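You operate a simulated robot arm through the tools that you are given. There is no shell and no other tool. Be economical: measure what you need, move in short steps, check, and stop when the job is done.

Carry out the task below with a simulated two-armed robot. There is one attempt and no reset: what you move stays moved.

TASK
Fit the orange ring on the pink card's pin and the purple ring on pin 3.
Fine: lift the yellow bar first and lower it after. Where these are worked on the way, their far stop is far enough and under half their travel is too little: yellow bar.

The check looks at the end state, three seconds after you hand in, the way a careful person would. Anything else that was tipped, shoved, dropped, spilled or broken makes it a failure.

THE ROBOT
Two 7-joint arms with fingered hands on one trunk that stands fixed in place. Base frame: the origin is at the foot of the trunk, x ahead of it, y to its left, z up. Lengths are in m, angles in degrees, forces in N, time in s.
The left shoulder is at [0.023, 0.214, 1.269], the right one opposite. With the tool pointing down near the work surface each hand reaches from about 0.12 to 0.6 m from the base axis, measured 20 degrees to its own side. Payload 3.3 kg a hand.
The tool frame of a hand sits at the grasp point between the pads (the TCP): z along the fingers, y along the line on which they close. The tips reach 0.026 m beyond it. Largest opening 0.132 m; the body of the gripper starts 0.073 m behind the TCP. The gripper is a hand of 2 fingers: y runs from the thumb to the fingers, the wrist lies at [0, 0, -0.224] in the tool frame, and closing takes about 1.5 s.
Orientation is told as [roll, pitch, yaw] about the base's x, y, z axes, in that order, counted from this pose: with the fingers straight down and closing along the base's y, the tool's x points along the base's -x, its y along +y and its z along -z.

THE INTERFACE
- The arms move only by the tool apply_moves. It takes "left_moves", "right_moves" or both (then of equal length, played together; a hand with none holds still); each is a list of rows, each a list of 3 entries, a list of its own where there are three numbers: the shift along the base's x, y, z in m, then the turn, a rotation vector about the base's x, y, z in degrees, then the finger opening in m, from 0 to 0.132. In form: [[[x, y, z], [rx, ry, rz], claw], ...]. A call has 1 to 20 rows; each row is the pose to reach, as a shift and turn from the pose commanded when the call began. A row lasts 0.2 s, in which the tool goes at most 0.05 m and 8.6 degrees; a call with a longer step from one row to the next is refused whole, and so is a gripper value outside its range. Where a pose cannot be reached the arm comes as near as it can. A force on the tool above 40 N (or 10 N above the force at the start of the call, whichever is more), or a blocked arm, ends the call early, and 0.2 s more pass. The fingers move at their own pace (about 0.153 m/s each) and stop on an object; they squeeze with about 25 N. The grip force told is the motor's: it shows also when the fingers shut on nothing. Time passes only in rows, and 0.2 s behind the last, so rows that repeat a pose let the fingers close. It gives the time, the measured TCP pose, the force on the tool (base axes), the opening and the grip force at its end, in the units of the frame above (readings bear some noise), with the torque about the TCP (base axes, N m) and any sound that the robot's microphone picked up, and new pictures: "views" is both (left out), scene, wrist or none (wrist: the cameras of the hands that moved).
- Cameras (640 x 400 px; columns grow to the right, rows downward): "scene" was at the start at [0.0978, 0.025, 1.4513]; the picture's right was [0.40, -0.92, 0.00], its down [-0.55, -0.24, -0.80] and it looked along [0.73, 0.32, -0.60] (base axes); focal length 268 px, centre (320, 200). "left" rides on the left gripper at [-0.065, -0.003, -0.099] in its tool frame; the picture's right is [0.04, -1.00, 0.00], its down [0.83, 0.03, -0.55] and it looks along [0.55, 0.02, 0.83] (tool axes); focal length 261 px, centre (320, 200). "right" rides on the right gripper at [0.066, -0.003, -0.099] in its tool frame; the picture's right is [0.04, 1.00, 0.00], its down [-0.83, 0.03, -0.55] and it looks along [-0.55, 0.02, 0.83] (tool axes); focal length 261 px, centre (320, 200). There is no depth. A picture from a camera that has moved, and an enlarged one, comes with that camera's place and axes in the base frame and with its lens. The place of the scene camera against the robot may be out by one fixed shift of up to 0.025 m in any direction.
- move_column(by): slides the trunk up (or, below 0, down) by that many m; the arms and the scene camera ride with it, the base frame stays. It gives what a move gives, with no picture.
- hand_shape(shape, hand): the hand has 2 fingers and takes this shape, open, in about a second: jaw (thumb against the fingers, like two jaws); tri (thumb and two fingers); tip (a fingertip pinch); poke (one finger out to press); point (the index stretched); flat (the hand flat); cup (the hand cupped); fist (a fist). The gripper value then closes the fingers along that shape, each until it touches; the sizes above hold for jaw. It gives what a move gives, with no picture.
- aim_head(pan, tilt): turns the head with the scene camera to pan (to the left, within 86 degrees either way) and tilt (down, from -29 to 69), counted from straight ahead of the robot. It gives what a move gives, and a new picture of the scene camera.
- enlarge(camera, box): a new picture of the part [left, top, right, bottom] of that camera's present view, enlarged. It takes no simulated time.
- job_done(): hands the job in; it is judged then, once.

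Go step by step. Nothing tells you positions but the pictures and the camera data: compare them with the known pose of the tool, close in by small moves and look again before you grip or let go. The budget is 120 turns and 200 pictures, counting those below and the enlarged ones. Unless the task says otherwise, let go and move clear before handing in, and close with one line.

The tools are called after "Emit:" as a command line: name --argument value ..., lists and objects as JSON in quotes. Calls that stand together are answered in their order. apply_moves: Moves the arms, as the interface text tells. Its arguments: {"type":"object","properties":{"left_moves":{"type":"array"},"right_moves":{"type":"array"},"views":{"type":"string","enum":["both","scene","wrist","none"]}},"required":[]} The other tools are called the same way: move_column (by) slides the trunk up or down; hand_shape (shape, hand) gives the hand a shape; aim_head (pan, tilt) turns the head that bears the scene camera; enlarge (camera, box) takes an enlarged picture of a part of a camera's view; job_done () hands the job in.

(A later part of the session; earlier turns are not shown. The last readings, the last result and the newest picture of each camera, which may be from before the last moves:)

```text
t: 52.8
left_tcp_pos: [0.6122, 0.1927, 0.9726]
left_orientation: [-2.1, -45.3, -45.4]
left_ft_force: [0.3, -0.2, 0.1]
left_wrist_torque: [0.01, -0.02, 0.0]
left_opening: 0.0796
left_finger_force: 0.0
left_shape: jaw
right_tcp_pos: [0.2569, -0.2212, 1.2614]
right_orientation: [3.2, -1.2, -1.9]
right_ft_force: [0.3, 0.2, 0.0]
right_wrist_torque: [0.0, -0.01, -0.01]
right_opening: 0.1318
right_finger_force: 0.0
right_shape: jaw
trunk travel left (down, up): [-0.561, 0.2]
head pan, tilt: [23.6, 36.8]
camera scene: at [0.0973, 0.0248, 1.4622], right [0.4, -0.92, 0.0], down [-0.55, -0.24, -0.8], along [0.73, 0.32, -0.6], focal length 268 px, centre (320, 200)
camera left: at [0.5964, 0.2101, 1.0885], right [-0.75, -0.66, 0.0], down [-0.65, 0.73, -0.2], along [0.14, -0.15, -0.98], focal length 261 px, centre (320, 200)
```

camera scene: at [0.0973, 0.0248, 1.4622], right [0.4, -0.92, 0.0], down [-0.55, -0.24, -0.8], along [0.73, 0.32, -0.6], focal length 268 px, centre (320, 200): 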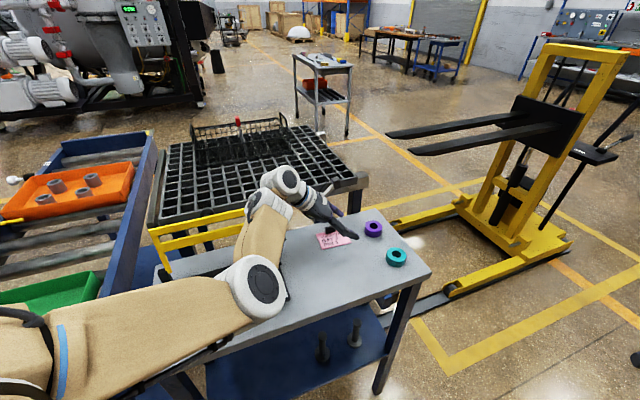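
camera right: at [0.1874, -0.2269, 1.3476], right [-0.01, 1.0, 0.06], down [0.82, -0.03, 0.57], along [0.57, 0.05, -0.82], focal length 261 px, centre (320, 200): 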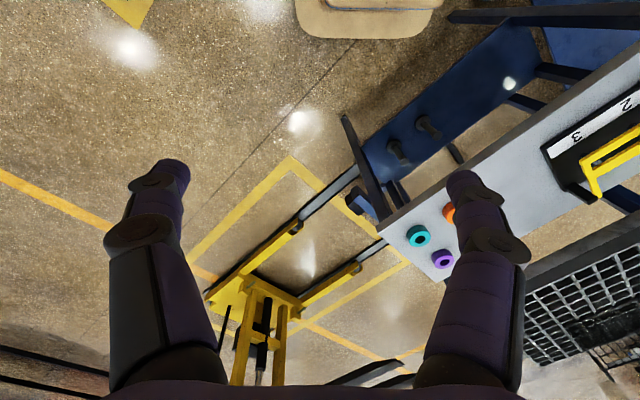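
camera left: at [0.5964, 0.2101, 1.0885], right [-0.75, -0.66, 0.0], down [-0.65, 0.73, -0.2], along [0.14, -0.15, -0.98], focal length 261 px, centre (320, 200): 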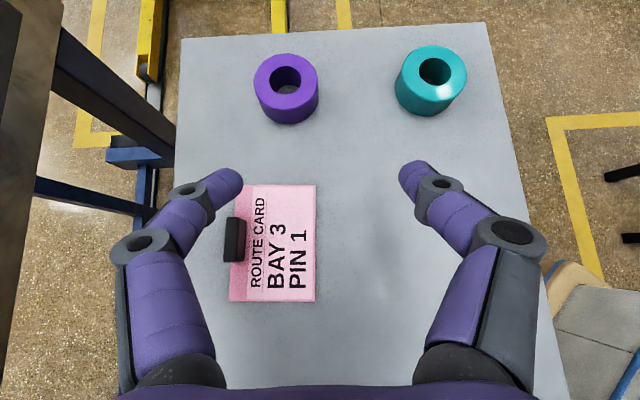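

Purple is at ≈ (0.707, 0.126). Moving to hover behind it with a wide opening.

Emit:
apply_moves --left_moves '[[[0.02, -0.014, 0.0], [0, 0, 0], 0.08], [[0.043, -0.028, 0.0], [0, 0, 0], 0.08], [[0.065, -0.042, 0.0], [0, 0, 0], 0.08], [[0.086, -0.056, 0.0], [0, 0, 0], 0.08], [[0.086, -0.056, 0.0], [0, 0, 0], 0.08]]'

```text
t: 54.0
left_tcp_pos: [0.673, 0.1407, 0.9785]
left_orientation: [-2.0, -45.2, -45.4]
left_ft_force: [0.4, 0.1, 0.1]
left_wrist_torque: [-0.01, 0.0, 0.01]
left_opening: 0.0798
left_finger_force: 0.2
left_shape: jaw
left hand out of reach, approached as far as the arm can: row 3, 4, 5
right_tcp_pos: [0.2558, -0.2178, 1.2608]
right_orientation: [3.2, -1.3, -1.9]
right_ft_force: [0.4, 0.0, -0.3]
right_wrist_torque: [-0.04, 0.03, 0.01]
right_opening: 0.1321
right_finger_force: 0.0
right_shape: jaw
trunk travel left (down, up): [-0.561, 0.2]
head pan, tilt: [23.6, 36.8]
camera scene: at [0.0974, 0.0254, 1.4622], right [0.4, -0.92, 0.0], down [-0.55, -0.24, -0.8], along [0.73, 0.32, -0.6], focal length 268 px, centre (320, 200)
camera left: at [0.6564, 0.1578, 1.0958], right [-0.75, -0.66, -0.01], down [-0.65, 0.73, -0.2], along [0.14, -0.15, -0.98], focal length 261 px, centre (320, 200)
```

scene: 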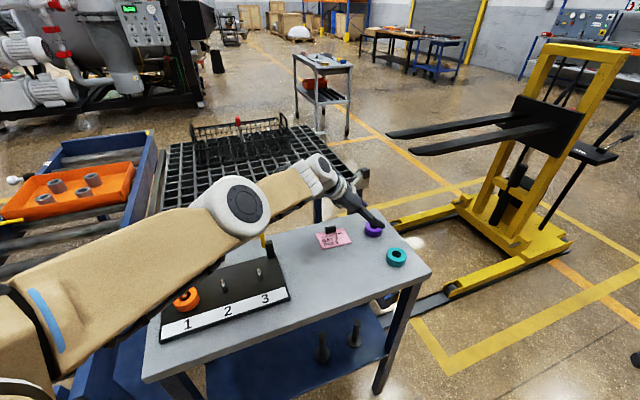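
left: 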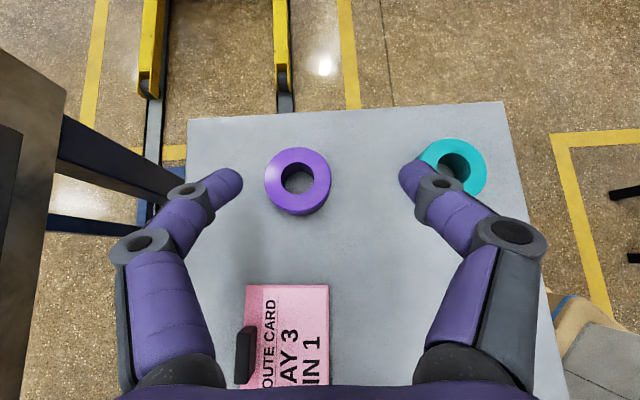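

Just short of reach. I'll raise the hand a little, turn the heading to -30°, and lower the trunk by 0.1.

Emit:
apply_moves --left_moves '[[[-0.005, 0.0, 0.03], [0, 0, 5], 0.08], [[-0.01, 0.0, 0.06], [0, 0, 10], 0.08], [[-0.01, 0.0, 0.09], [0, 0, 15], 0.08], [[-0.01, 0.0, 0.09], [0, 0, 15], 0.08]]' --views "none"

Emit:
move_column --by -0.1

Emit:
apply_moves --left_moves '[[[0, 0, 0], [0, 0, 0], 0.08]]'

```text
t: 55.0
left_tcp_pos: [0.6646, 0.1433, 1.0685]
left_orientation: [-2.1, -45.0, -29.8]
left_ft_force: [-0.7, 0.5, 0.4]
left_wrist_torque: [0.0, 0.04, -0.04]
left_opening: 0.08
left_finger_force: 0.1
left_shape: jaw
right_tcp_pos: [0.2576, -0.2207, 1.2611]
right_orientation: [3.2, -1.4, -2.0]
right_ft_force: [0.2, -0.4, -0.8]
right_wrist_torque: [-0.01, -0.02, -0.01]
right_opening: 0.1319
right_finger_force: 0.0
right_shape: jaw
trunk travel left (down, up): [-0.561, 0.2]
head pan, tilt: [23.6, 36.8]
```

```text
t: 56.3
left_tcp_pos: [0.6638, 0.1471, 0.9689]
left_orientation: [-2.1, -45.3, -29.5]
left_ft_force: [-0.3, 0.0, -0.2]
left_wrist_torque: [-0.02, -0.01, 0.0]
left_opening: 0.0799
left_finger_force: 0.0
left_shape: jaw
right_tcp_pos: [0.2559, -0.2186, 1.161]
right_orientation: [3.2, -1.3, -2.0]
right_ft_force: [-0.3, -0.3, -0.4]
right_wrist_torque: [0.01, 0.01, 0.05]
right_opening: 0.1321
right_finger_force: 0.0
right_shape: jaw
trunk travel left (down, up): [-0.461, 0.3]
head pan, tilt: [23.6, 36.8]
```

```text
t: 56.7
left_tcp_pos: [0.663, 0.1469, 0.9702]
left_orientation: [-2.3, -45.3, -29.6]
left_ft_force: [0.3, -1.1, -0.4]
left_wrist_torque: [0.02, 0.01, 0.0]
left_opening: 0.0799
left_finger_force: 0.0
left_shape: jaw
right_tcp_pos: [0.2565, -0.2201, 1.1607]
right_orientation: [3.2, -1.3, -2.0]
right_ft_force: [-0.5, -0.2, 0.4]
right_wrist_torque: [0.02, -0.01, 0.0]
right_opening: 0.132
right_finger_force: 0.1
right_shape: jaw
trunk travel left (down, up): [-0.461, 0.3]
head pan, tilt: [23.6, 36.8]
camera scene: at [0.1038, 0.0248, 1.362], right [0.4, -0.92, 0.0], down [-0.55, -0.24, -0.8], along [0.73, 0.32, -0.6], focal length 268 px, centre (320, 200)
camera left: at [0.6435, 0.1594, 1.0872], right [-0.54, -0.84, 0.0], down [-0.82, 0.53, -0.2], along [0.17, -0.11, -0.98], focal length 261 px, centre (320, 200)
```

scene: 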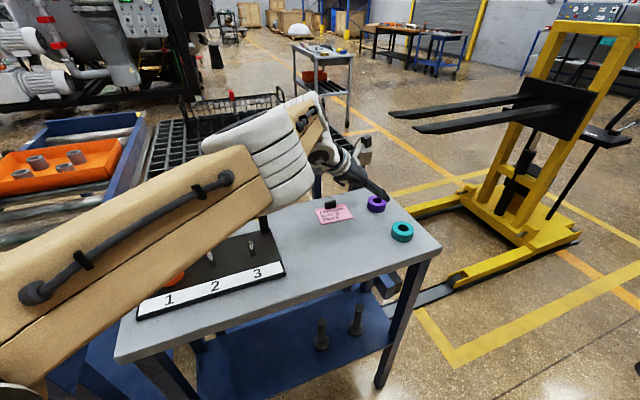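
left: 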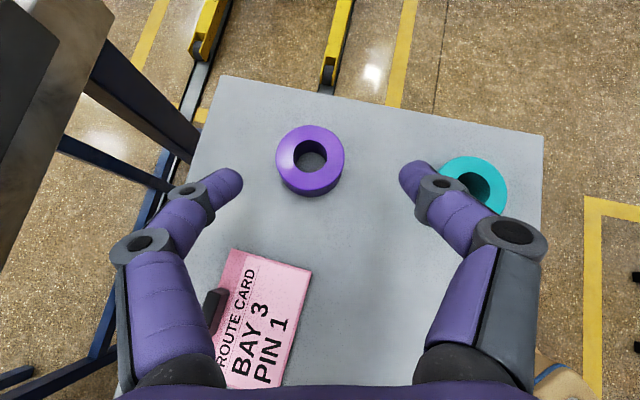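

Emit:
apply_moves --left_moves '[[[0.016, -0.007, 0.0], [0, 0, 0], 0.08], [[0.032, -0.013, 0.0], [0, 0, 0], 0.08], [[0.032, -0.013, -0.02], [0, 0, 0], 0.08], [[0.032, -0.013, -0.04], [0, 0, 0], 0.08], [[0.032, -0.013, -0.04], [0, 0, 0], 0.08]]'

```text
t: 57.9
left_tcp_pos: [0.6935, 0.1269, 0.9295]
left_orientation: [-2.0, -45.2, -30.4]
left_ft_force: [-0.1, -0.7, -0.2]
left_wrist_torque: [-0.02, 0.02, -0.03]
left_opening: 0.0798
left_finger_force: 0.0
left_shape: jaw
right_tcp_pos: [0.2565, -0.2191, 1.1604]
right_orientation: [3.2, -1.2, -1.9]
right_ft_force: [-0.4, -0.8, -0.4]
right_wrist_torque: [0.01, 0.0, -0.03]
right_opening: 0.1322
right_finger_force: 0.0
right_shape: jaw
trunk travel left (down, up): [-0.461, 0.3]
head pan, tilt: [23.6, 36.8]
camera scene: at [0.1037, 0.0245, 1.362], right [0.4, -0.92, 0.0], down [-0.55, -0.24, -0.8], along [0.73, 0.32, -0.6], focal length 268 px, centre (320, 200)
camera left: at [0.6743, 0.139, 1.046], right [-0.55, -0.83, 0.0], down [-0.82, 0.54, -0.2], along [0.17, -0.11, -0.98], focal length 261 px, centre (320, 200)
```

scene: 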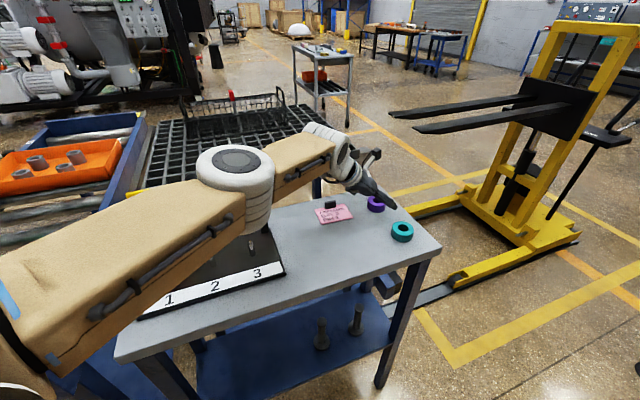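
left: 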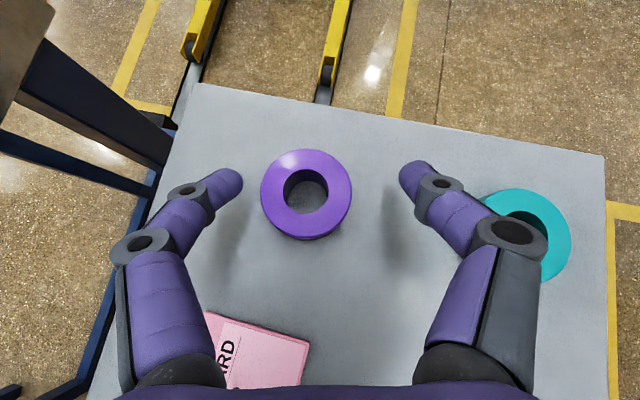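

Ring needs ~7 mm sideways correction. I'll check the bar hasn't been touched, then descend and grip.

Emit:
enlarge --camera "scene" --box '[100, 130, 300, 270]'

Emit:
apply_moves --left_moves '[[[0.001, 0.004, 0.0], [0, 0, 0], 0.08], [[0.001, 0.008, -0.008], [0, 0, 0], 0.08], [[0.001, 0.008, -0.016], [0, 0, 0], 0.08], [[0.001, 0.008, -0.018], [0, 0, 0], 0.08], [[0.001, 0.008, -0.018], [0, 0, 0], 0.08]]' --views "wrist"

```text
2.86 times, centred on (200, 200) of scene
camera zoom: at [0.1037, 0.0245, 1.362], right [0.4, -0.92, 0.0], down [-0.55, -0.24, -0.8], along [0.73, 0.32, -0.6], focal length 766 px, centre (663, 200)
```

zoom: 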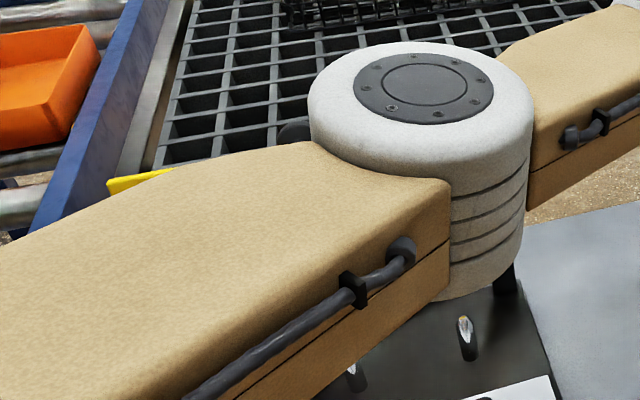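

```text
t: 59.1
left_tcp_pos: [0.6943, 0.1355, 0.9112]
left_orientation: [-2.1, -45.2, -30.3]
left_ft_force: [-0.1, -0.2, -0.1]
left_wrist_torque: [0.01, 0.01, -0.03]
left_opening: 0.0798
left_finger_force: 0.1
left_shape: jaw
right_tcp_pos: [0.2557, -0.2206, 1.161]
right_orientation: [3.2, -1.3, -1.9]
right_ft_force: [1.0, -0.6, 0.5]
right_wrist_torque: [0.01, 0.0, 0.0]
right_opening: 0.132
right_finger_force: 0.0
right_shape: jaw
trunk travel left (down, up): [-0.461, 0.3]
head pan, tilt: [23.6, 36.8]
camera left: at [0.6749, 0.1475, 1.0283], right [-0.55, -0.83, 0.0], down [-0.82, 0.54, -0.2], along [0.17, -0.11, -0.98], focal length 261 px, centre (320, 200)
```

left: 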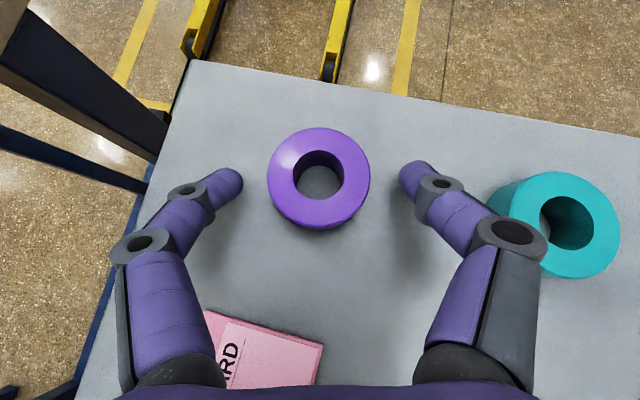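

The bar is still up and purple is centred. Closing.

Emit:
apply_moves --left_moves '[[[0, 0, 0], [0, 0, 0], 0.06], [[0, 0, 0], [0, 0, 0], 0.045], [[0, 0, 0], [0, 0, 0], 0.03], [[0, 0, 0], [0, 0, 0], 0.03], [[0, 0, 0], [0, 0, 0], 0.03], [[0, 0, 0], [0, 0, 0], 0.03]]' --views "wrist"

```text
t: 60.5
left_tcp_pos: [0.6946, 0.134, 0.9119]
left_orientation: [-1.9, -45.2, -30.4]
left_ft_force: [-0.2, 0.1, 0.6]
left_wrist_torque: [-0.01, 0.03, -0.03]
left_opening: 0.0439
left_finger_force: 24.9
left_shape: jaw
right_tcp_pos: [0.2574, -0.2196, 1.1608]
right_orientation: [3.1, -1.3, -1.8]
right_ft_force: [0.1, -0.2, -0.7]
right_wrist_torque: [-0.02, -0.03, -0.01]
right_opening: 0.1319
right_finger_force: 0.0
right_shape: jaw
trunk travel left (down, up): [-0.461, 0.3]
head pan, tilt: [23.6, 36.8]
camera left: at [0.6749, 0.1474, 1.0282], right [-0.55, -0.83, 0.0], down [-0.82, 0.54, -0.2], along [0.17, -0.11, -0.98], focal length 261 px, centre (320, 200)
```

left: 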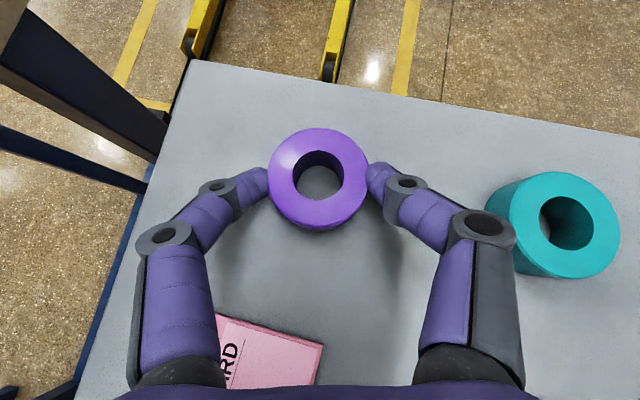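

Gripped. Lifting straight up with the trunk.

Emit:
move_column --by 0.3

Emit:
apply_moves --left_moves '[[[-0.02, 0.01, 0], [0, 0, 0], 0.03]]'

```text
t: 63.5
left_tcp_pos: [0.6953, 0.1328, 1.2109]
left_orientation: [-2.1, -45.2, -30.4]
left_ft_force: [0.4, -0.4, -3.4]
left_wrist_torque: [0.04, 0.03, 0.0]
left_opening: 0.0442
left_finger_force: 24.7
left_shape: jaw
right_tcp_pos: [0.2578, -0.2208, 1.4614]
right_orientation: [3.2, -1.3, -1.8]
right_ft_force: [-0.3, 0.0, 0.1]
right_wrist_torque: [0.02, 0.01, 0.01]
right_opening: 0.1322
right_finger_force: 0.1
right_shape: jaw
trunk travel left (down, up): [-0.761, 0.0]
head pan, tilt: [23.6, 36.8]
```

```text
t: 63.9
left_tcp_pos: [0.6764, 0.1503, 1.2145]
left_orientation: [-1.7, -45.3, -30.0]
left_ft_force: [0.7, 0.5, -2.9]
left_wrist_torque: [0.04, 0.05, -0.01]
left_opening: 0.0438
left_finger_force: 25.3
left_shape: jaw
right_tcp_pos: [0.2568, -0.2206, 1.4612]
right_orientation: [3.3, -1.3, -2.0]
right_ft_force: [-0.2, -0.1, -0.2]
right_wrist_torque: [0.01, 0.0, -0.02]
right_opening: 0.132
right_finger_force: 0.1
right_shape: jaw
trunk travel left (down, up): [-0.761, 0.0]
head pan, tilt: [23.6, 36.8]
camera scene: at [0.0935, 0.0236, 1.6624], right [0.4, -0.92, 0.0], down [-0.55, -0.24, -0.8], along [0.73, 0.32, -0.6], focal length 268 px, centre (320, 200)
camera left: at [0.6562, 0.1622, 1.3305], right [-0.54, -0.84, -0.01], down [-0.82, 0.53, -0.2], along [0.18, -0.11, -0.98], focal length 261 px, centre (320, 200)
```

scene: 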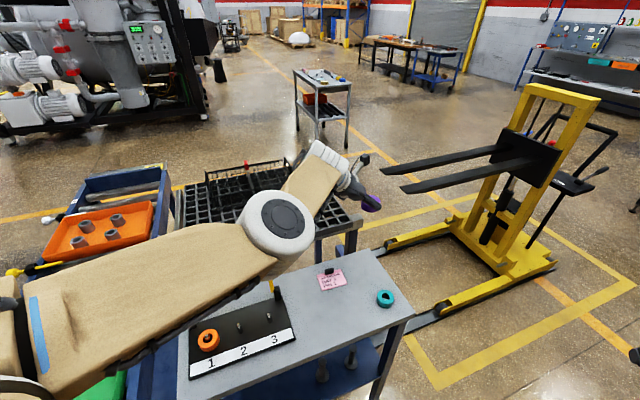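
left: 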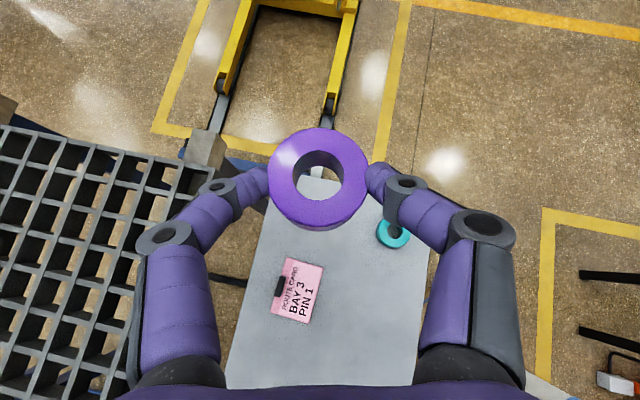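

Swinging back over the near side toward pin 3, staying high.

Emit:
apply_moves --left_moves '[[[-0.028, 0.012, -0.005], [0, 0, 4.5], 0.03], [[-0.056, 0.024, -0.01], [0, 0, 9], 0.03], [[-0.084, 0.036, -0.02], [0, 0, 13.5], 0.03], [[-0.112, 0.05, -0.03], [0, 0, 18], 0.03], [[-0.14, 0.07, -0.04], [0, 0, 22.5], 0.03], [[-0.168, 0.09, -0.05], [0, 0, 27], 0.03], [[-0.196, 0.11, -0.06], [0, 0, 31.5], 0.03], [[-0.224, 0.135, -0.07], [0, 0, 36], 0.03], [[-0.25, 0.16, -0.08], [0, 0, 40.5], 0.03], [[-0.276, 0.184, -0.1], [0, 0, 45], 0.03], [[-0.276, 0.184, -0.13], [0, 0, 45], 0.03], [[-0.276, 0.184, -0.13], [0, 0, 45], 0.03]]'

```text
t: 64.8
left_tcp_pos: [0.5995, 0.2684, 1.1998]
left_orientation: [7.6, -44.7, -18.0]
left_ft_force: [0.0, 0.6, -2.1]
left_wrist_torque: [-0.01, 0.04, 0.05]
left_opening: 0.0426
left_finger_force: 25.3
left_shape: jaw
right_tcp_pos: [0.2567, -0.2191, 1.4616]
right_orientation: [3.2, -1.3, -2.0]
right_ft_force: [0.0, 0.6, -0.9]
right_wrist_torque: [-0.01, -0.01, 0.03]
right_opening: 0.132
right_finger_force: 0.0
right_shape: jaw
trunk travel left (down, up): [-0.761, 0.0]
head pan, tilt: [23.6, 36.8]
stopped in row 4 (left hand): the arm was blocked; the commanded pose is now the measured one
camera scene: at [0.0937, 0.0261, 1.6624], right [0.4, -0.92, 0.0], down [-0.55, -0.24, -0.8], along [0.73, 0.32, -0.6], focal length 268 px, centre (320, 200)
camera left: at [0.5744, 0.2614, 1.3154], right [-0.24, -0.96, -0.12], down [-0.95, 0.26, -0.19], along [0.22, 0.07, -0.97], focal length 261 px, centre (320, 200)
```

scene: 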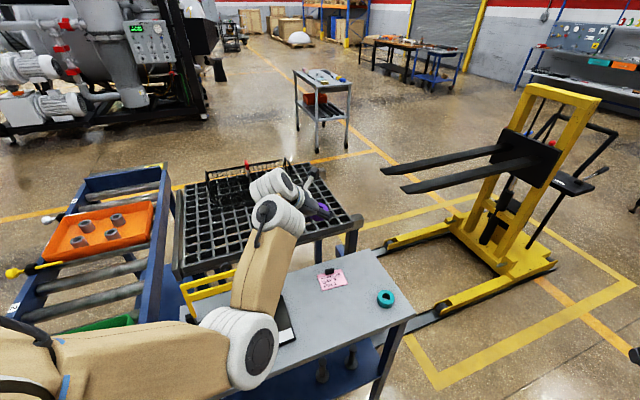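
left: 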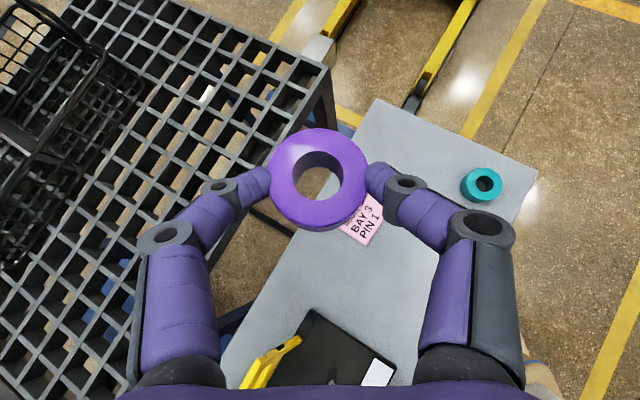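

The arm reconfigured mid-way and stopped. I'll fix the small roll error first, then continue.

Emit:
apply_moves --left_moves '[[[-0.005, 0.0, 0], [-2.2, 0.7, -2.3], 0.03], [[-0.01, 0, 0], [-4.4, 1.4, -4.6], 0.03], [[-0.01, 0, 0], [-6.5, 2.1, -6.8], 0.03], [[-0.01, 0, 0], [-6.5, 2.1, -6.8], 0.03]]' --views "none"

```text
t: 65.8
left_tcp_pos: [0.589, 0.2867, 1.198]
left_orientation: [-0.4, -44.0, -18.1]
left_ft_force: [0.3, -0.2, -2.8]
left_wrist_torque: [0.02, 0.05, 0.01]
left_opening: 0.0426
left_finger_force: 24.6
left_shape: jaw
right_tcp_pos: [0.2566, -0.2186, 1.4611]
right_orientation: [3.2, -1.2, -1.9]
right_ft_force: [-0.5, -0.4, -0.9]
right_wrist_torque: [0.02, 0.02, 0.01]
right_opening: 0.1316
right_finger_force: 0.1
right_shape: jaw
trunk travel left (down, up): [-0.761, 0.0]
head pan, tilt: [23.6, 36.8]
```

Emit:
apply_moves --left_moves '[[[-0.024, -0.005, -0.005], [0, 0, 4.1], 0.03], [[-0.048, -0.008, -0.01], [0, 0, 8.2], 0.03], [[-0.072, -0.005, -0.02], [0, 0, 12.3], 0.03], [[-0.096, 0.0, -0.03], [0, 0, 16.4], 0.03], [[-0.12, 0.01, -0.04], [0, 0, 20.5], 0.03], [[-0.144, 0.022, -0.055], [0, 0, 24.6], 0.03], [[-0.168, 0.035, -0.07], [0, 0, 28.7], 0.03], [[-0.189, 0.047, -0.09], [0, 0, 32.7], 0.03], [[-0.189, 0.047, -0.09], [0, 0, 32.7], 0.03]]'

```text
t: 67.8
left_tcp_pos: [0.4017, 0.3146, 1.1092]
left_orientation: [-1.9, -44.6, 14.8]
left_ft_force: [0.1, -0.3, -2.1]
left_wrist_torque: [-0.01, 0.03, 0.03]
left_opening: 0.0424
left_finger_force: 24.9
left_shape: jaw
right_tcp_pos: [0.2572, -0.2189, 1.4611]
right_orientation: [3.1, -1.2, -2.0]
right_ft_force: [-0.4, -0.3, 1.4]
right_wrist_torque: [0.0, -0.01, 0.04]
right_opening: 0.132
right_finger_force: 0.1
right_shape: jaw
trunk travel left (down, up): [-0.761, 0.0]
head pan, tilt: [23.6, 36.8]
camera scene: at [0.0951, 0.0252, 1.6623], right [0.4, -0.92, 0.0], down [-0.55, -0.24, -0.8], along [0.73, 0.32, -0.6], focal length 268 px, centre (320, 200)
camera left: at [0.3797, 0.3096, 1.2268], right [0.2, -0.98, -0.01], down [-0.96, -0.2, -0.19], along [0.19, 0.04, -0.98], focal length 261 px, centre (320, 200)
```

scene: 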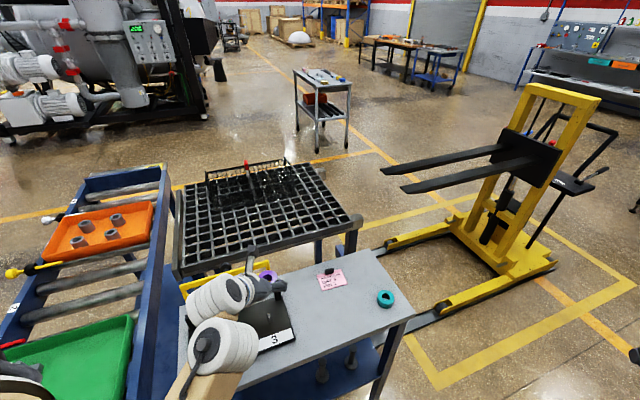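
left: 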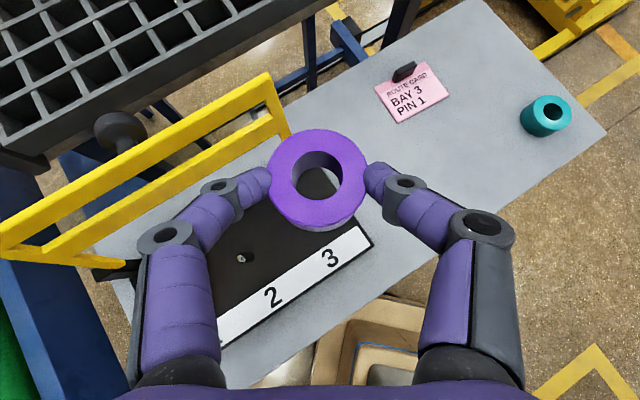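

Nearly over pin 3. Shift y by +0.019 and lower with the trunk.

Emit:
apply_moves --left_moves '[[[-0.002, 0.01, 0], [0, 0, 0], 0.03], [[-0.002, 0.019, 0], [0, 0, 0], 0.03], [[-0.002, 0.019, 0], [0, 0, 0], 0.03]]' --views "none"

Emit:
move_column --by -0.11

Emit:
apply_moves --left_moves '[[[0, 0, 0], [0, 0, 0], 0.03]]'

Emit:
enlarge --camera "left" --box '[220, 110, 420, 280]'

```text
t: 68.5
left_tcp_pos: [0.3983, 0.3338, 1.11]
left_orientation: [-1.9, -44.6, 14.7]
left_ft_force: [0.8, -0.3, -1.9]
left_wrist_torque: [-0.04, 0.03, 0.0]
left_opening: 0.0424
left_finger_force: 24.6
left_shape: jaw
right_tcp_pos: [0.2571, -0.2203, 1.4606]
right_orientation: [3.2, -1.3, -1.9]
right_ft_force: [-0.3, 0.7, 0.3]
right_wrist_torque: [-0.01, 0.02, 0.03]
right_opening: 0.1318
right_finger_force: 0.0
right_shape: jaw
trunk travel left (down, up): [-0.761, 0.0]
head pan, tilt: [23.6, 36.8]
```

```text
t: 69.8
left_tcp_pos: [0.3959, 0.3839, 1.0098]
left_orientation: [10.1, -45.3, 5.3]
left_ft_force: [-0.4, -0.6, -2.2]
left_wrist_torque: [-0.02, 0.0, 0.02]
left_opening: 0.0424
left_finger_force: 24.6
left_shape: jaw
right_tcp_pos: [0.2574, -0.2191, 1.3545]
right_orientation: [3.2, -1.3, -2.0]
right_ft_force: [0.0, 0.7, 0.3]
right_wrist_torque: [0.0, -0.02, 0.03]
right_opening: 0.1316
right_finger_force: 0.1
right_shape: jaw
trunk travel left (down, up): [-0.656, 0.105]
head pan, tilt: [23.6, 36.8]
stopped: the arm was blocked; the commanded pose is now the measured one
```

```text
t: 70.2
left_tcp_pos: [0.3954, 0.3833, 1.0097]
left_orientation: [10.2, -45.3, 5.2]
left_ft_force: [-0.2, 0.4, -3.8]
left_wrist_torque: [0.01, 0.04, 0.01]
left_opening: 0.0428
left_finger_force: 24.8
left_shape: jaw
right_tcp_pos: [0.2577, -0.2191, 1.3554]
right_orientation: [3.3, -1.3, -1.9]
right_ft_force: [0.0, 0.1, -0.5]
right_wrist_torque: [0.0, -0.01, -0.02]
right_opening: 0.1317
right_finger_force: 0.1
right_shape: jaw
trunk travel left (down, up): [-0.656, 0.105]
head pan, tilt: [23.6, 36.8]
camera scene: at [0.0952, 0.0251, 1.5571], right [0.4, -0.92, 0.0], down [-0.55, -0.24, -0.8], along [0.73, 0.32, -0.6], focal length 268 px, centre (320, 200)
camera left: at [0.3751, 0.3614, 1.1261], right [0.19, -0.97, -0.15], down [-0.97, -0.15, -0.2], along [0.18, 0.19, -0.97], focal length 261 px, centre (320, 200)
```

scene: 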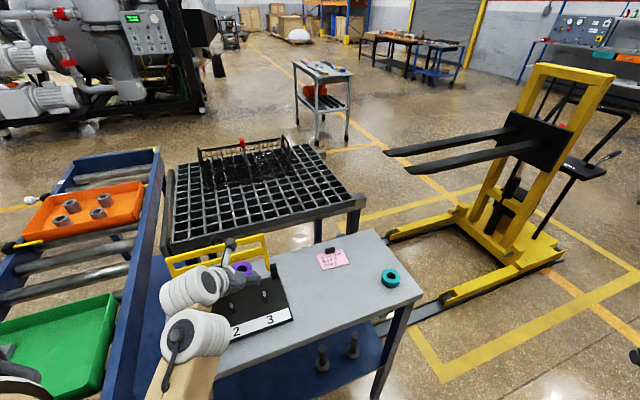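
left: 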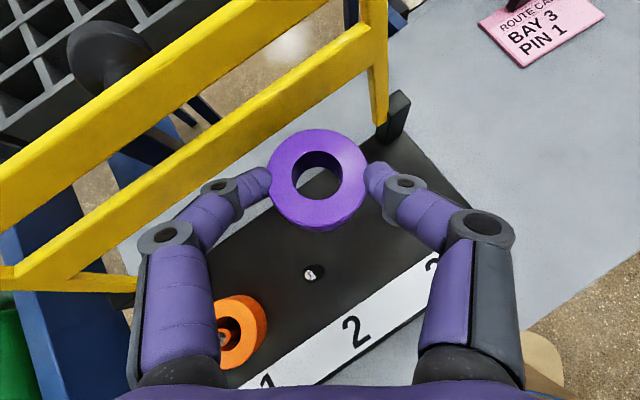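

```text
2.35 times, centred on (320, 195) of left
camera zoom: at [0.3751, 0.3614, 1.1261], right [0.19, -0.97, -0.15], down [-0.97, -0.15, -0.2], along [0.18, 0.19, -0.97], focal length 613 px, centre (320, 212)
```

zoom: 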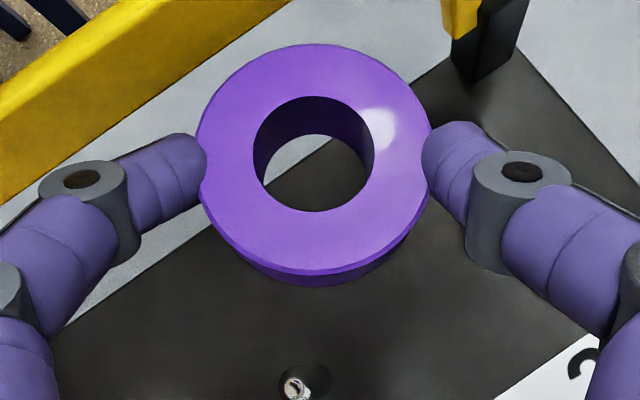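

The arm (probably its elbow) got blocked during the trunk drop, so I'll raise the trunk again, restore the pose, and descend with the arm instead.

Emit:
move_column --by 0.105

Emit:
apply_moves --left_moves '[[[0, -0.02, 0], [0, 0, 0], 0.03], [[0, -0.04, 0], [0, 0, 0], 0.03], [[0, -0.05, 0], [0, 0, 0], 0.03]]'

```text
t: 71.7
left_tcp_pos: [0.3924, 0.4278, 1.1268]
left_orientation: [20.9, -44.6, -2.7]
left_ft_force: [0.8, -0.6, -2.8]
left_wrist_torque: [-0.03, 0.01, 0.02]
left_opening: 0.0424
left_finger_force: 24.6
left_shape: jaw
right_tcp_pos: [0.2566, -0.2182, 1.461]
right_orientation: [3.2, -1.2, -2.0]
right_ft_force: [0.7, -0.6, -0.4]
right_wrist_torque: [-0.05, 0.03, 0.03]
right_opening: 0.1319
right_finger_force: 0.1
right_shape: jaw
trunk travel left (down, up): [-0.761, 0.0]
head pan, tilt: [23.6, 36.8]
stopped: the arm was blocked; the commanded pose is now the measured one
```

```text
t: 72.6
left_tcp_pos: [0.3937, 0.4261, 1.1481]
left_orientation: [32.2, -44.2, -10.8]
left_ft_force: [-0.1, 0.3, -2.7]
left_wrist_torque: [-0.03, 0.02, 0.0]
left_opening: 0.0422
left_finger_force: 24.7
left_shape: jaw
right_tcp_pos: [0.2568, -0.2183, 1.4604]
right_orientation: [3.1, -1.3, -2.0]
right_ft_force: [-0.8, -0.7, 0.1]
right_wrist_torque: [0.02, 0.01, 0.01]
right_opening: 0.1319
right_finger_force: 0.0
right_shape: jaw
trunk travel left (down, up): [-0.761, 0.0]
head pan, tilt: [23.6, 36.8]
stopped in row 3 (left hand): the arm was blocked; the commanded pose is now the measured one
camera scene: at [0.0945, 0.025, 1.6623], right [0.4, -0.92, 0.0], down [-0.55, -0.24, -0.8], along [0.73, 0.32, -0.6], focal length 268 px, centre (320, 200)
camera left: at [0.3742, 0.3737, 1.2532], right [0.18, -0.89, -0.41], down [-0.97, -0.09, -0.23], along [0.17, 0.44, -0.88], focal length 261 px, centre (320, 200)
```

scene: 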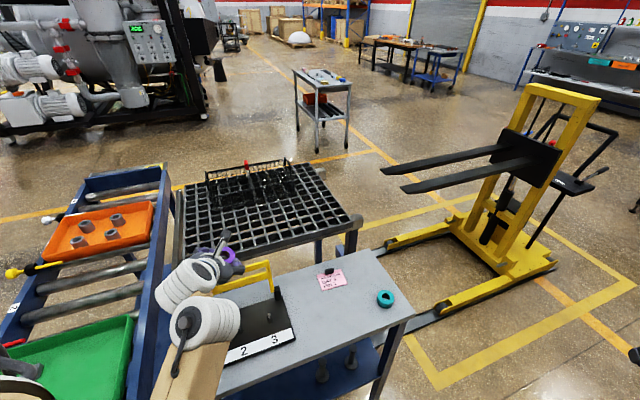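
left: 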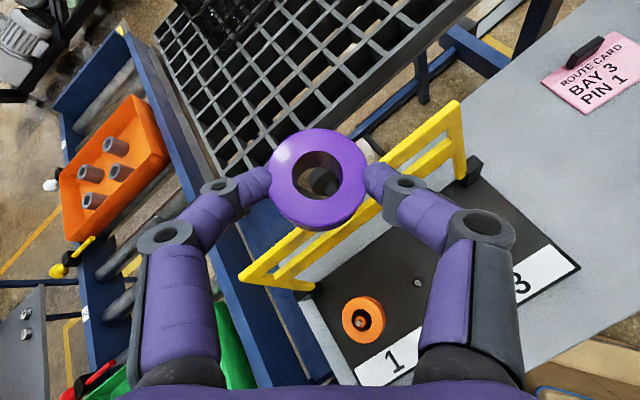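

The arm is stuck near a joint limit in an awkward elbow pose. I'll lift up and forward while undoing the roll to free it.

Emit:
apply_moves --left_moves '[[[0.01, 0.0, 0.02], [-3.5, 0.7, -3.5], 0.03], [[0.03, 0.0, 0.04], [-7, 1.3, -7], 0.03], [[0.05, 0.0, 0.06], [-10.4, 2, -10.6], 0.03], [[0.07, 0.0, 0.08], [-13.9, 2.7, -14.1], 0.03], [[0.09, 0.0, 0.1], [-17.4, 3.3, -17.7], 0.03], [[0.11, 0.0, 0.1], [-20.8, 4, -21.2], 0.03], [[0.11, 0.0, 0.1], [-20.8, 4, -21.2], 0.03]]'

```text
t: 74.2
left_tcp_pos: [0.5041, 0.4238, 1.247]
left_orientation: [2.3, -44.3, -11.3]
left_ft_force: [-0.1, 0.5, -2.2]
left_wrist_torque: [0.06, 0.04, 0.02]
left_opening: 0.0418
left_finger_force: 24.7
left_shape: jaw
left hand out of reach, approached as far as the arm can: row 2
right_tcp_pos: [0.2564, -0.2199, 1.4606]
right_orientation: [3.2, -1.4, -2.0]
right_ft_force: [-0.1, -0.5, -0.7]
right_wrist_torque: [0.0, -0.05, 0.0]
right_opening: 0.1319
right_finger_force: 0.1
right_shape: jaw
trunk travel left (down, up): [-0.761, 0.0]
head pan, tilt: [23.6, 36.8]
camera scene: at [0.094, 0.0247, 1.6623], right [0.4, -0.92, 0.0], down [-0.55, -0.24, -0.8], along [0.73, 0.32, -0.6], focal length 268 px, centre (320, 200)
camera left: at [0.4819, 0.4212, 1.3646], right [-0.2, -0.98, -0.06], down [-0.96, 0.2, -0.19], along [0.19, 0.02, -0.98], focal length 261 px, centre (320, 200)
```

scene: 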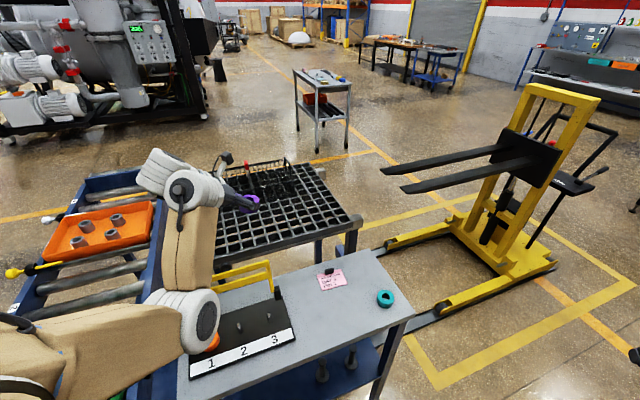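
left: 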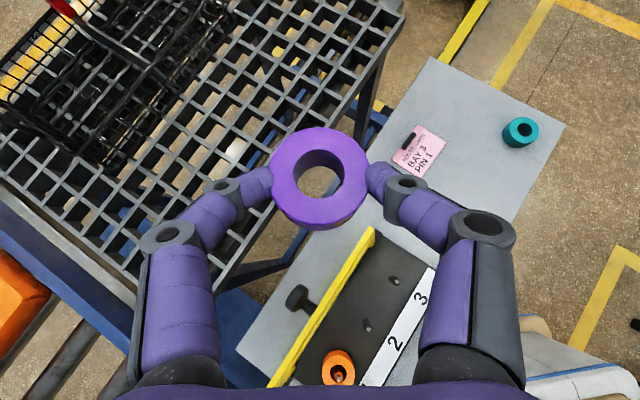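

Free again. For pin 3 I'll use a heading near -28°, which keeps the wrist mid-range and still leaves about 2.8 cm clearance to the bar; approaching high first.

Emit:
apply_moves --left_moves '[[[-0.015, -0.012, 0], [-0.5, 0.1, -3], 0.03], [[-0.03, -0.025, 0], [-1, 0.2, -6], 0.03], [[-0.045, -0.037, 0], [-1.5, 0.3, -9], 0.03], [[-0.06, -0.048, -0.01], [-2, 0.4, -12], 0.03], [[-0.075, -0.06, -0.02], [-2.5, 0.5, -16], 0.03], [[-0.09, -0.07, -0.03], [-3, 0.6, -20], 0.03], [[-0.103, -0.08, -0.04], [-3, 0.6, -20], 0.03], [[-0.103, -0.08, -0.04], [-3, 0.6, -20], 0.03]]'

```text
t: 75.8
left_tcp_pos: [0.4123, 0.3849, 1.2096]
left_orientation: [8.3, -42.4, -31.2]
left_ft_force: [0.3, 0.0, -2.0]
left_wrist_torque: [0.01, 0.03, -0.01]
left_opening: 0.0419
left_finger_force: 24.6
left_shape: jaw
left hand out of reach, approached as far as the arm can: row 4, 5, 6, 7
right_tcp_pos: [0.2565, -0.2197, 1.4597]
right_orientation: [3.1, -1.3, -2.0]
right_ft_force: [-0.3, -0.9, -0.3]
right_wrist_torque: [-0.03, -0.01, 0.01]
right_opening: 0.1318
right_finger_force: 0.0
right_shape: jaw
trunk travel left (down, up): [-0.761, 0.0]
head pan, tilt: [23.6, 36.8]
stopped in row 7 (left hand): the arm was blocked; the commanded pose is now the measured one
camera scene: at [0.0935, 0.0248, 1.6624], right [0.4, -0.92, 0.0], down [-0.55, -0.24, -0.8], along [0.73, 0.32, -0.6], focal length 268 px, centre (320, 200)
camera left: at [0.3902, 0.3788, 1.3255], right [-0.46, -0.88, -0.13], down [-0.87, 0.47, -0.15], along [0.2, 0.05, -0.98], focal length 261 px, centre (320, 200)
```

scene: 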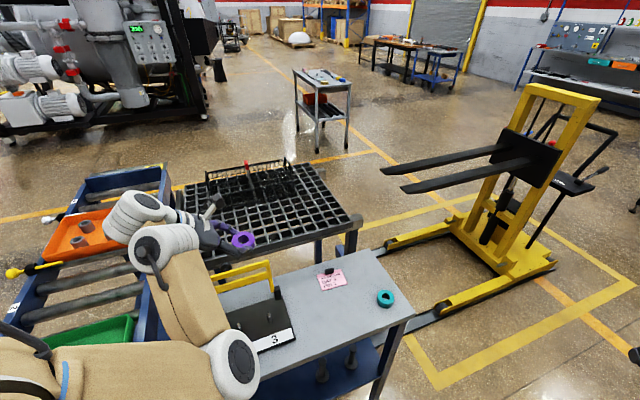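
left: 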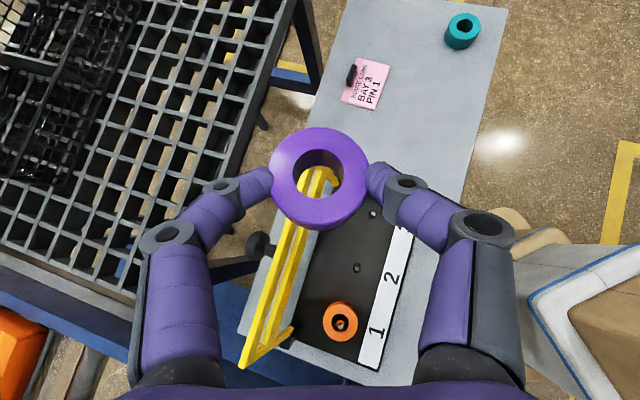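

The elbow has folded to the inner side, which blocks this pose. I'll extend forward and drop the trunk to bring the elbow back up and out, as in the orange placement, then retract.

Emit:
apply_moves --left_moves '[[[0.025, -0.01, 0.01], [-1.5, 0.5, -3], 0.03], [[0.05, -0.03, 0.01], [-3, 1, -6], 0.03], [[0.075, -0.055, 0.01], [-4.5, 1.5, -9], 0.03], [[0.1, -0.08, 0.01], [-6, 2, -12], 0.03], [[0.125, -0.105, 0.01], [-7, 2.3, -15], 0.03], [[0.15, -0.13, 0.01], [-7, 2.3, -18], 0.03], [[0.175, -0.155, 0.01], [-7, 2.3, -18], 0.03], [[0.2, -0.185, 0.01], [-7, 2.3, -18], 0.03], [[0.2, -0.185, 0.01], [-7, 2.3, -18], 0.03]]'

```text
t: 77.8
left_tcp_pos: [0.612, 0.1969, 1.2179]
left_orientation: [-1.7, -44.8, -42.4]
left_ft_force: [0.1, 0.2, -1.7]
left_wrist_torque: [0.02, 0.04, -0.02]
left_opening: 0.0417
left_finger_force: 24.6
left_shape: jaw
right_tcp_pos: [0.2565, -0.2186, 1.4605]
right_orientation: [3.2, -1.3, -2.0]
right_ft_force: [0.4, -0.6, -0.6]
right_wrist_torque: [-0.03, 0.0, 0.01]
right_opening: 0.1321
right_finger_force: 0.0
right_shape: jaw
trunk travel left (down, up): [-0.761, 0.0]
head pan, tilt: [23.6, 36.8]
camera scene: at [0.0942, 0.0254, 1.6623], right [0.4, -0.92, 0.0], down [-0.55, -0.24, -0.8], along [0.73, 0.32, -0.6], focal length 268 px, centre (320, 200)
camera left: at [0.5959, 0.2129, 1.3346], right [-0.71, -0.7, -0.01], down [-0.69, 0.7, -0.2], along [0.14, -0.13, -0.98], focal length 261 px, centre (320, 200)
```

scene: 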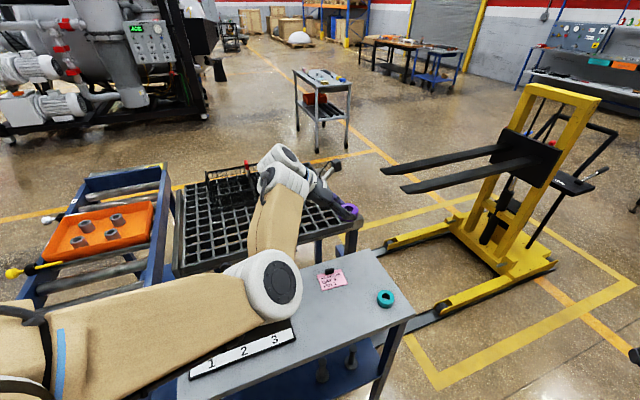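
left: 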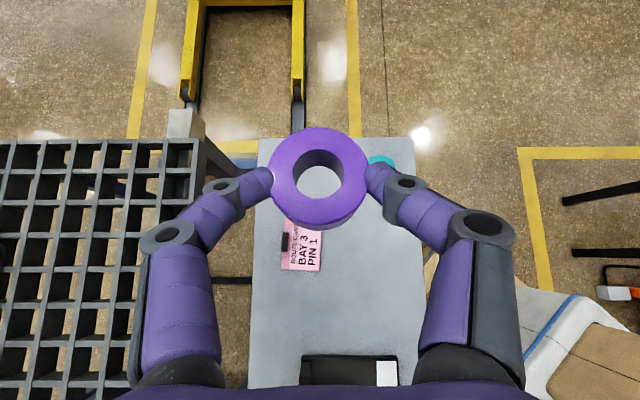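

Emit:
move_column --by -0.2

Emit:
apply_moves --left_moves '[[[0.02, -0.015, 0.0], [0, 0, 0], 0.03], [[0.04, -0.03, 0.0], [0, 0, 0], 0.03], [[0.06, -0.045, 0.0], [0, 0, 3], 0.03], [[0.08, -0.055, 0.02], [0, 0, 6], 0.03], [[0.08, -0.055, 0.05], [0, 0, 10], 0.03], [[0.08, -0.055, 0.07], [0, 0, 13], 0.03], [[0.08, -0.055, 0.07], [0, 0, 13], 0.03]]'

```text
t: 80.0
left_tcp_pos: [0.614, 0.1961, 1.0187]
left_orientation: [-1.6, -44.7, -42.5]
left_ft_force: [0.1, -0.1, -2.1]
left_wrist_torque: [0.01, 0.05, 0.01]
left_opening: 0.0418
left_finger_force: 24.9
left_shape: jaw
right_tcp_pos: [0.2573, -0.2206, 1.2608]
right_orientation: [3.2, -1.3, -1.9]
right_ft_force: [0.0, 0.1, -0.7]
right_wrist_torque: [0.02, -0.03, -0.01]
right_opening: 0.1321
right_finger_force: 0.0
right_shape: jaw
trunk travel left (down, up): [-0.561, 0.2]
head pan, tilt: [23.6, 36.8]
```

```text
t: 81.6
left_tcp_pos: [0.6953, 0.1421, 1.0893]
left_orientation: [-1.7, -44.7, -29.5]
left_ft_force: [0.5, -0.5, -2.2]
left_wrist_torque: [0.04, 0.03, 0.02]
left_opening: 0.0415
left_finger_force: 25.3
left_shape: jaw
right_tcp_pos: [0.2568, -0.2199, 1.2605]
right_orientation: [3.1, -1.3, -2.0]
right_ft_force: [0.0, -0.5, 0.1]
right_wrist_torque: [0.01, -0.01, -0.03]
right_opening: 0.1319
right_finger_force: 0.1
right_shape: jaw
trunk travel left (down, up): [-0.561, 0.2]
head pan, tilt: [23.6, 36.8]
camera scene: at [0.0977, 0.0248, 1.4621], right [0.4, -0.92, 0.0], down [-0.55, -0.24, -0.8], along [0.73, 0.32, -0.6], focal length 268 px, centre (320, 200)
camera left: at [0.6748, 0.1542, 1.2055], right [-0.53, -0.85, -0.01], down [-0.83, 0.52, -0.19], along [0.17, -0.1, -0.98], focal length 261 px, centre (320, 200)
```

scene: 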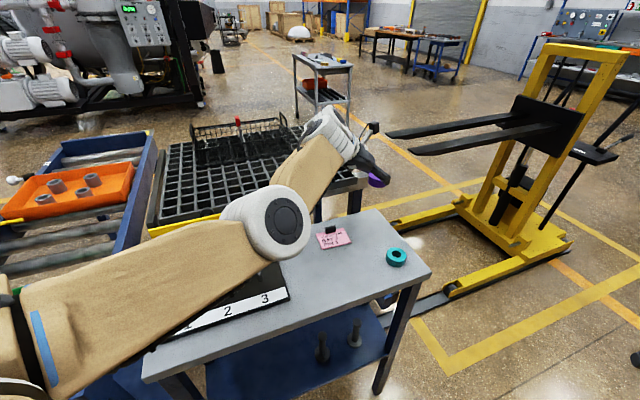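
left: 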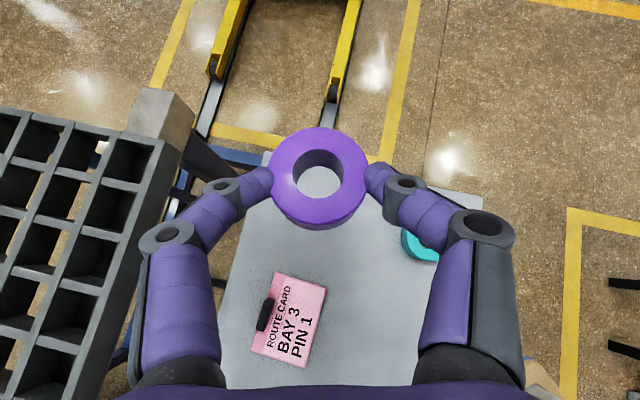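

I'll retrace the path used for orange (via (0.65, 0.245, 0.98) to (0.54, 0.13)), where the elbow settled correctly.

Emit:
apply_moves --left_moves '[[[-0.01, 0.025, -0.02], [0, 0, -4], 0.03], [[-0.02, 0.05, -0.04], [0, 0, -8], 0.03], [[-0.03, 0.075, -0.06], [0, 0, -12], 0.03], [[-0.045, 0.1, -0.08], [0, 0, -15], 0.03], [[-0.045, 0.1, -0.1], [0, 0, -15], 0.03], [[-0.045, 0.1, -0.1], [0, 0, -15], 0.03], [[-0.065, 0.08, -0.1], [0, 0, -14], 0.03], [[-0.085, 0.055, -0.1], [0, 0, -14], 0.03], [[-0.11, 0.03, -0.1], [0, 0, -13], 0.03], [[-0.135, 0.005, -0.1], [0, 0, -13], 0.03], [[-0.155, -0.013, -0.1], [0, 0, -13], 0.03], [[-0.155, -0.013, -0.1], [0, 0, -13], 0.03]]'

```text
t: 84.4
left_tcp_pos: [0.5499, 0.1858, 0.9892]
left_orientation: [3.7, -42.7, -42.1]
left_ft_force: [0.2, -0.1, -2.6]
left_wrist_torque: [0.0, 0.03, 0.01]
left_opening: 0.0414
left_finger_force: 24.8
left_shape: jaw
left hand out of reach, approached as far as the arm can: row 9
right_tcp_pos: [0.2569, -0.2195, 1.261]
right_orientation: [3.2, -1.3, -1.9]
right_ft_force: [0.2, -0.4, -0.2]
right_wrist_torque: [0.02, -0.02, 0.02]
right_opening: 0.1319
right_finger_force: 0.0
right_shape: jaw
trunk travel left (down, up): [-0.561, 0.2]
head pan, tilt: [23.6, 36.8]
stopped in row 12 (left hand): the arm was blocked; the commanded pose is now the measured one
camera scene: at [0.0974, 0.025, 1.4622], right [0.4, -0.92, 0.0], down [-0.55, -0.24, -0.8], along [0.73, 0.32, -0.6], focal length 268 px, centre (320, 200)
camera left: at [0.5312, 0.1927, 1.1056], right [-0.66, -0.75, -0.08], down [-0.73, 0.66, -0.16], along [0.17, -0.05, -0.98], focal length 261 px, centre (320, 200)
```

scene: 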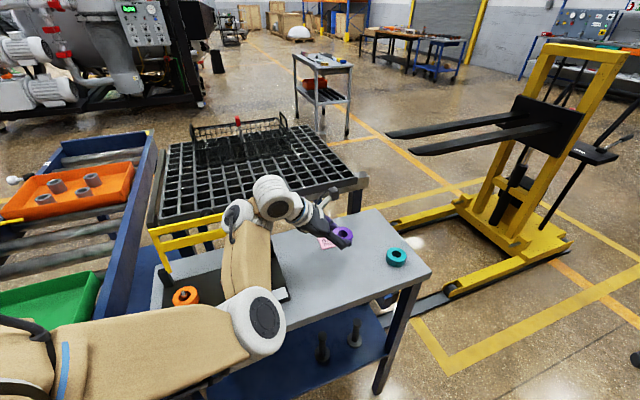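
left: 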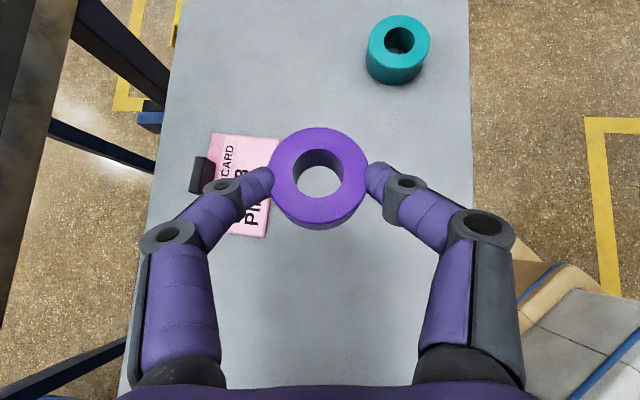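

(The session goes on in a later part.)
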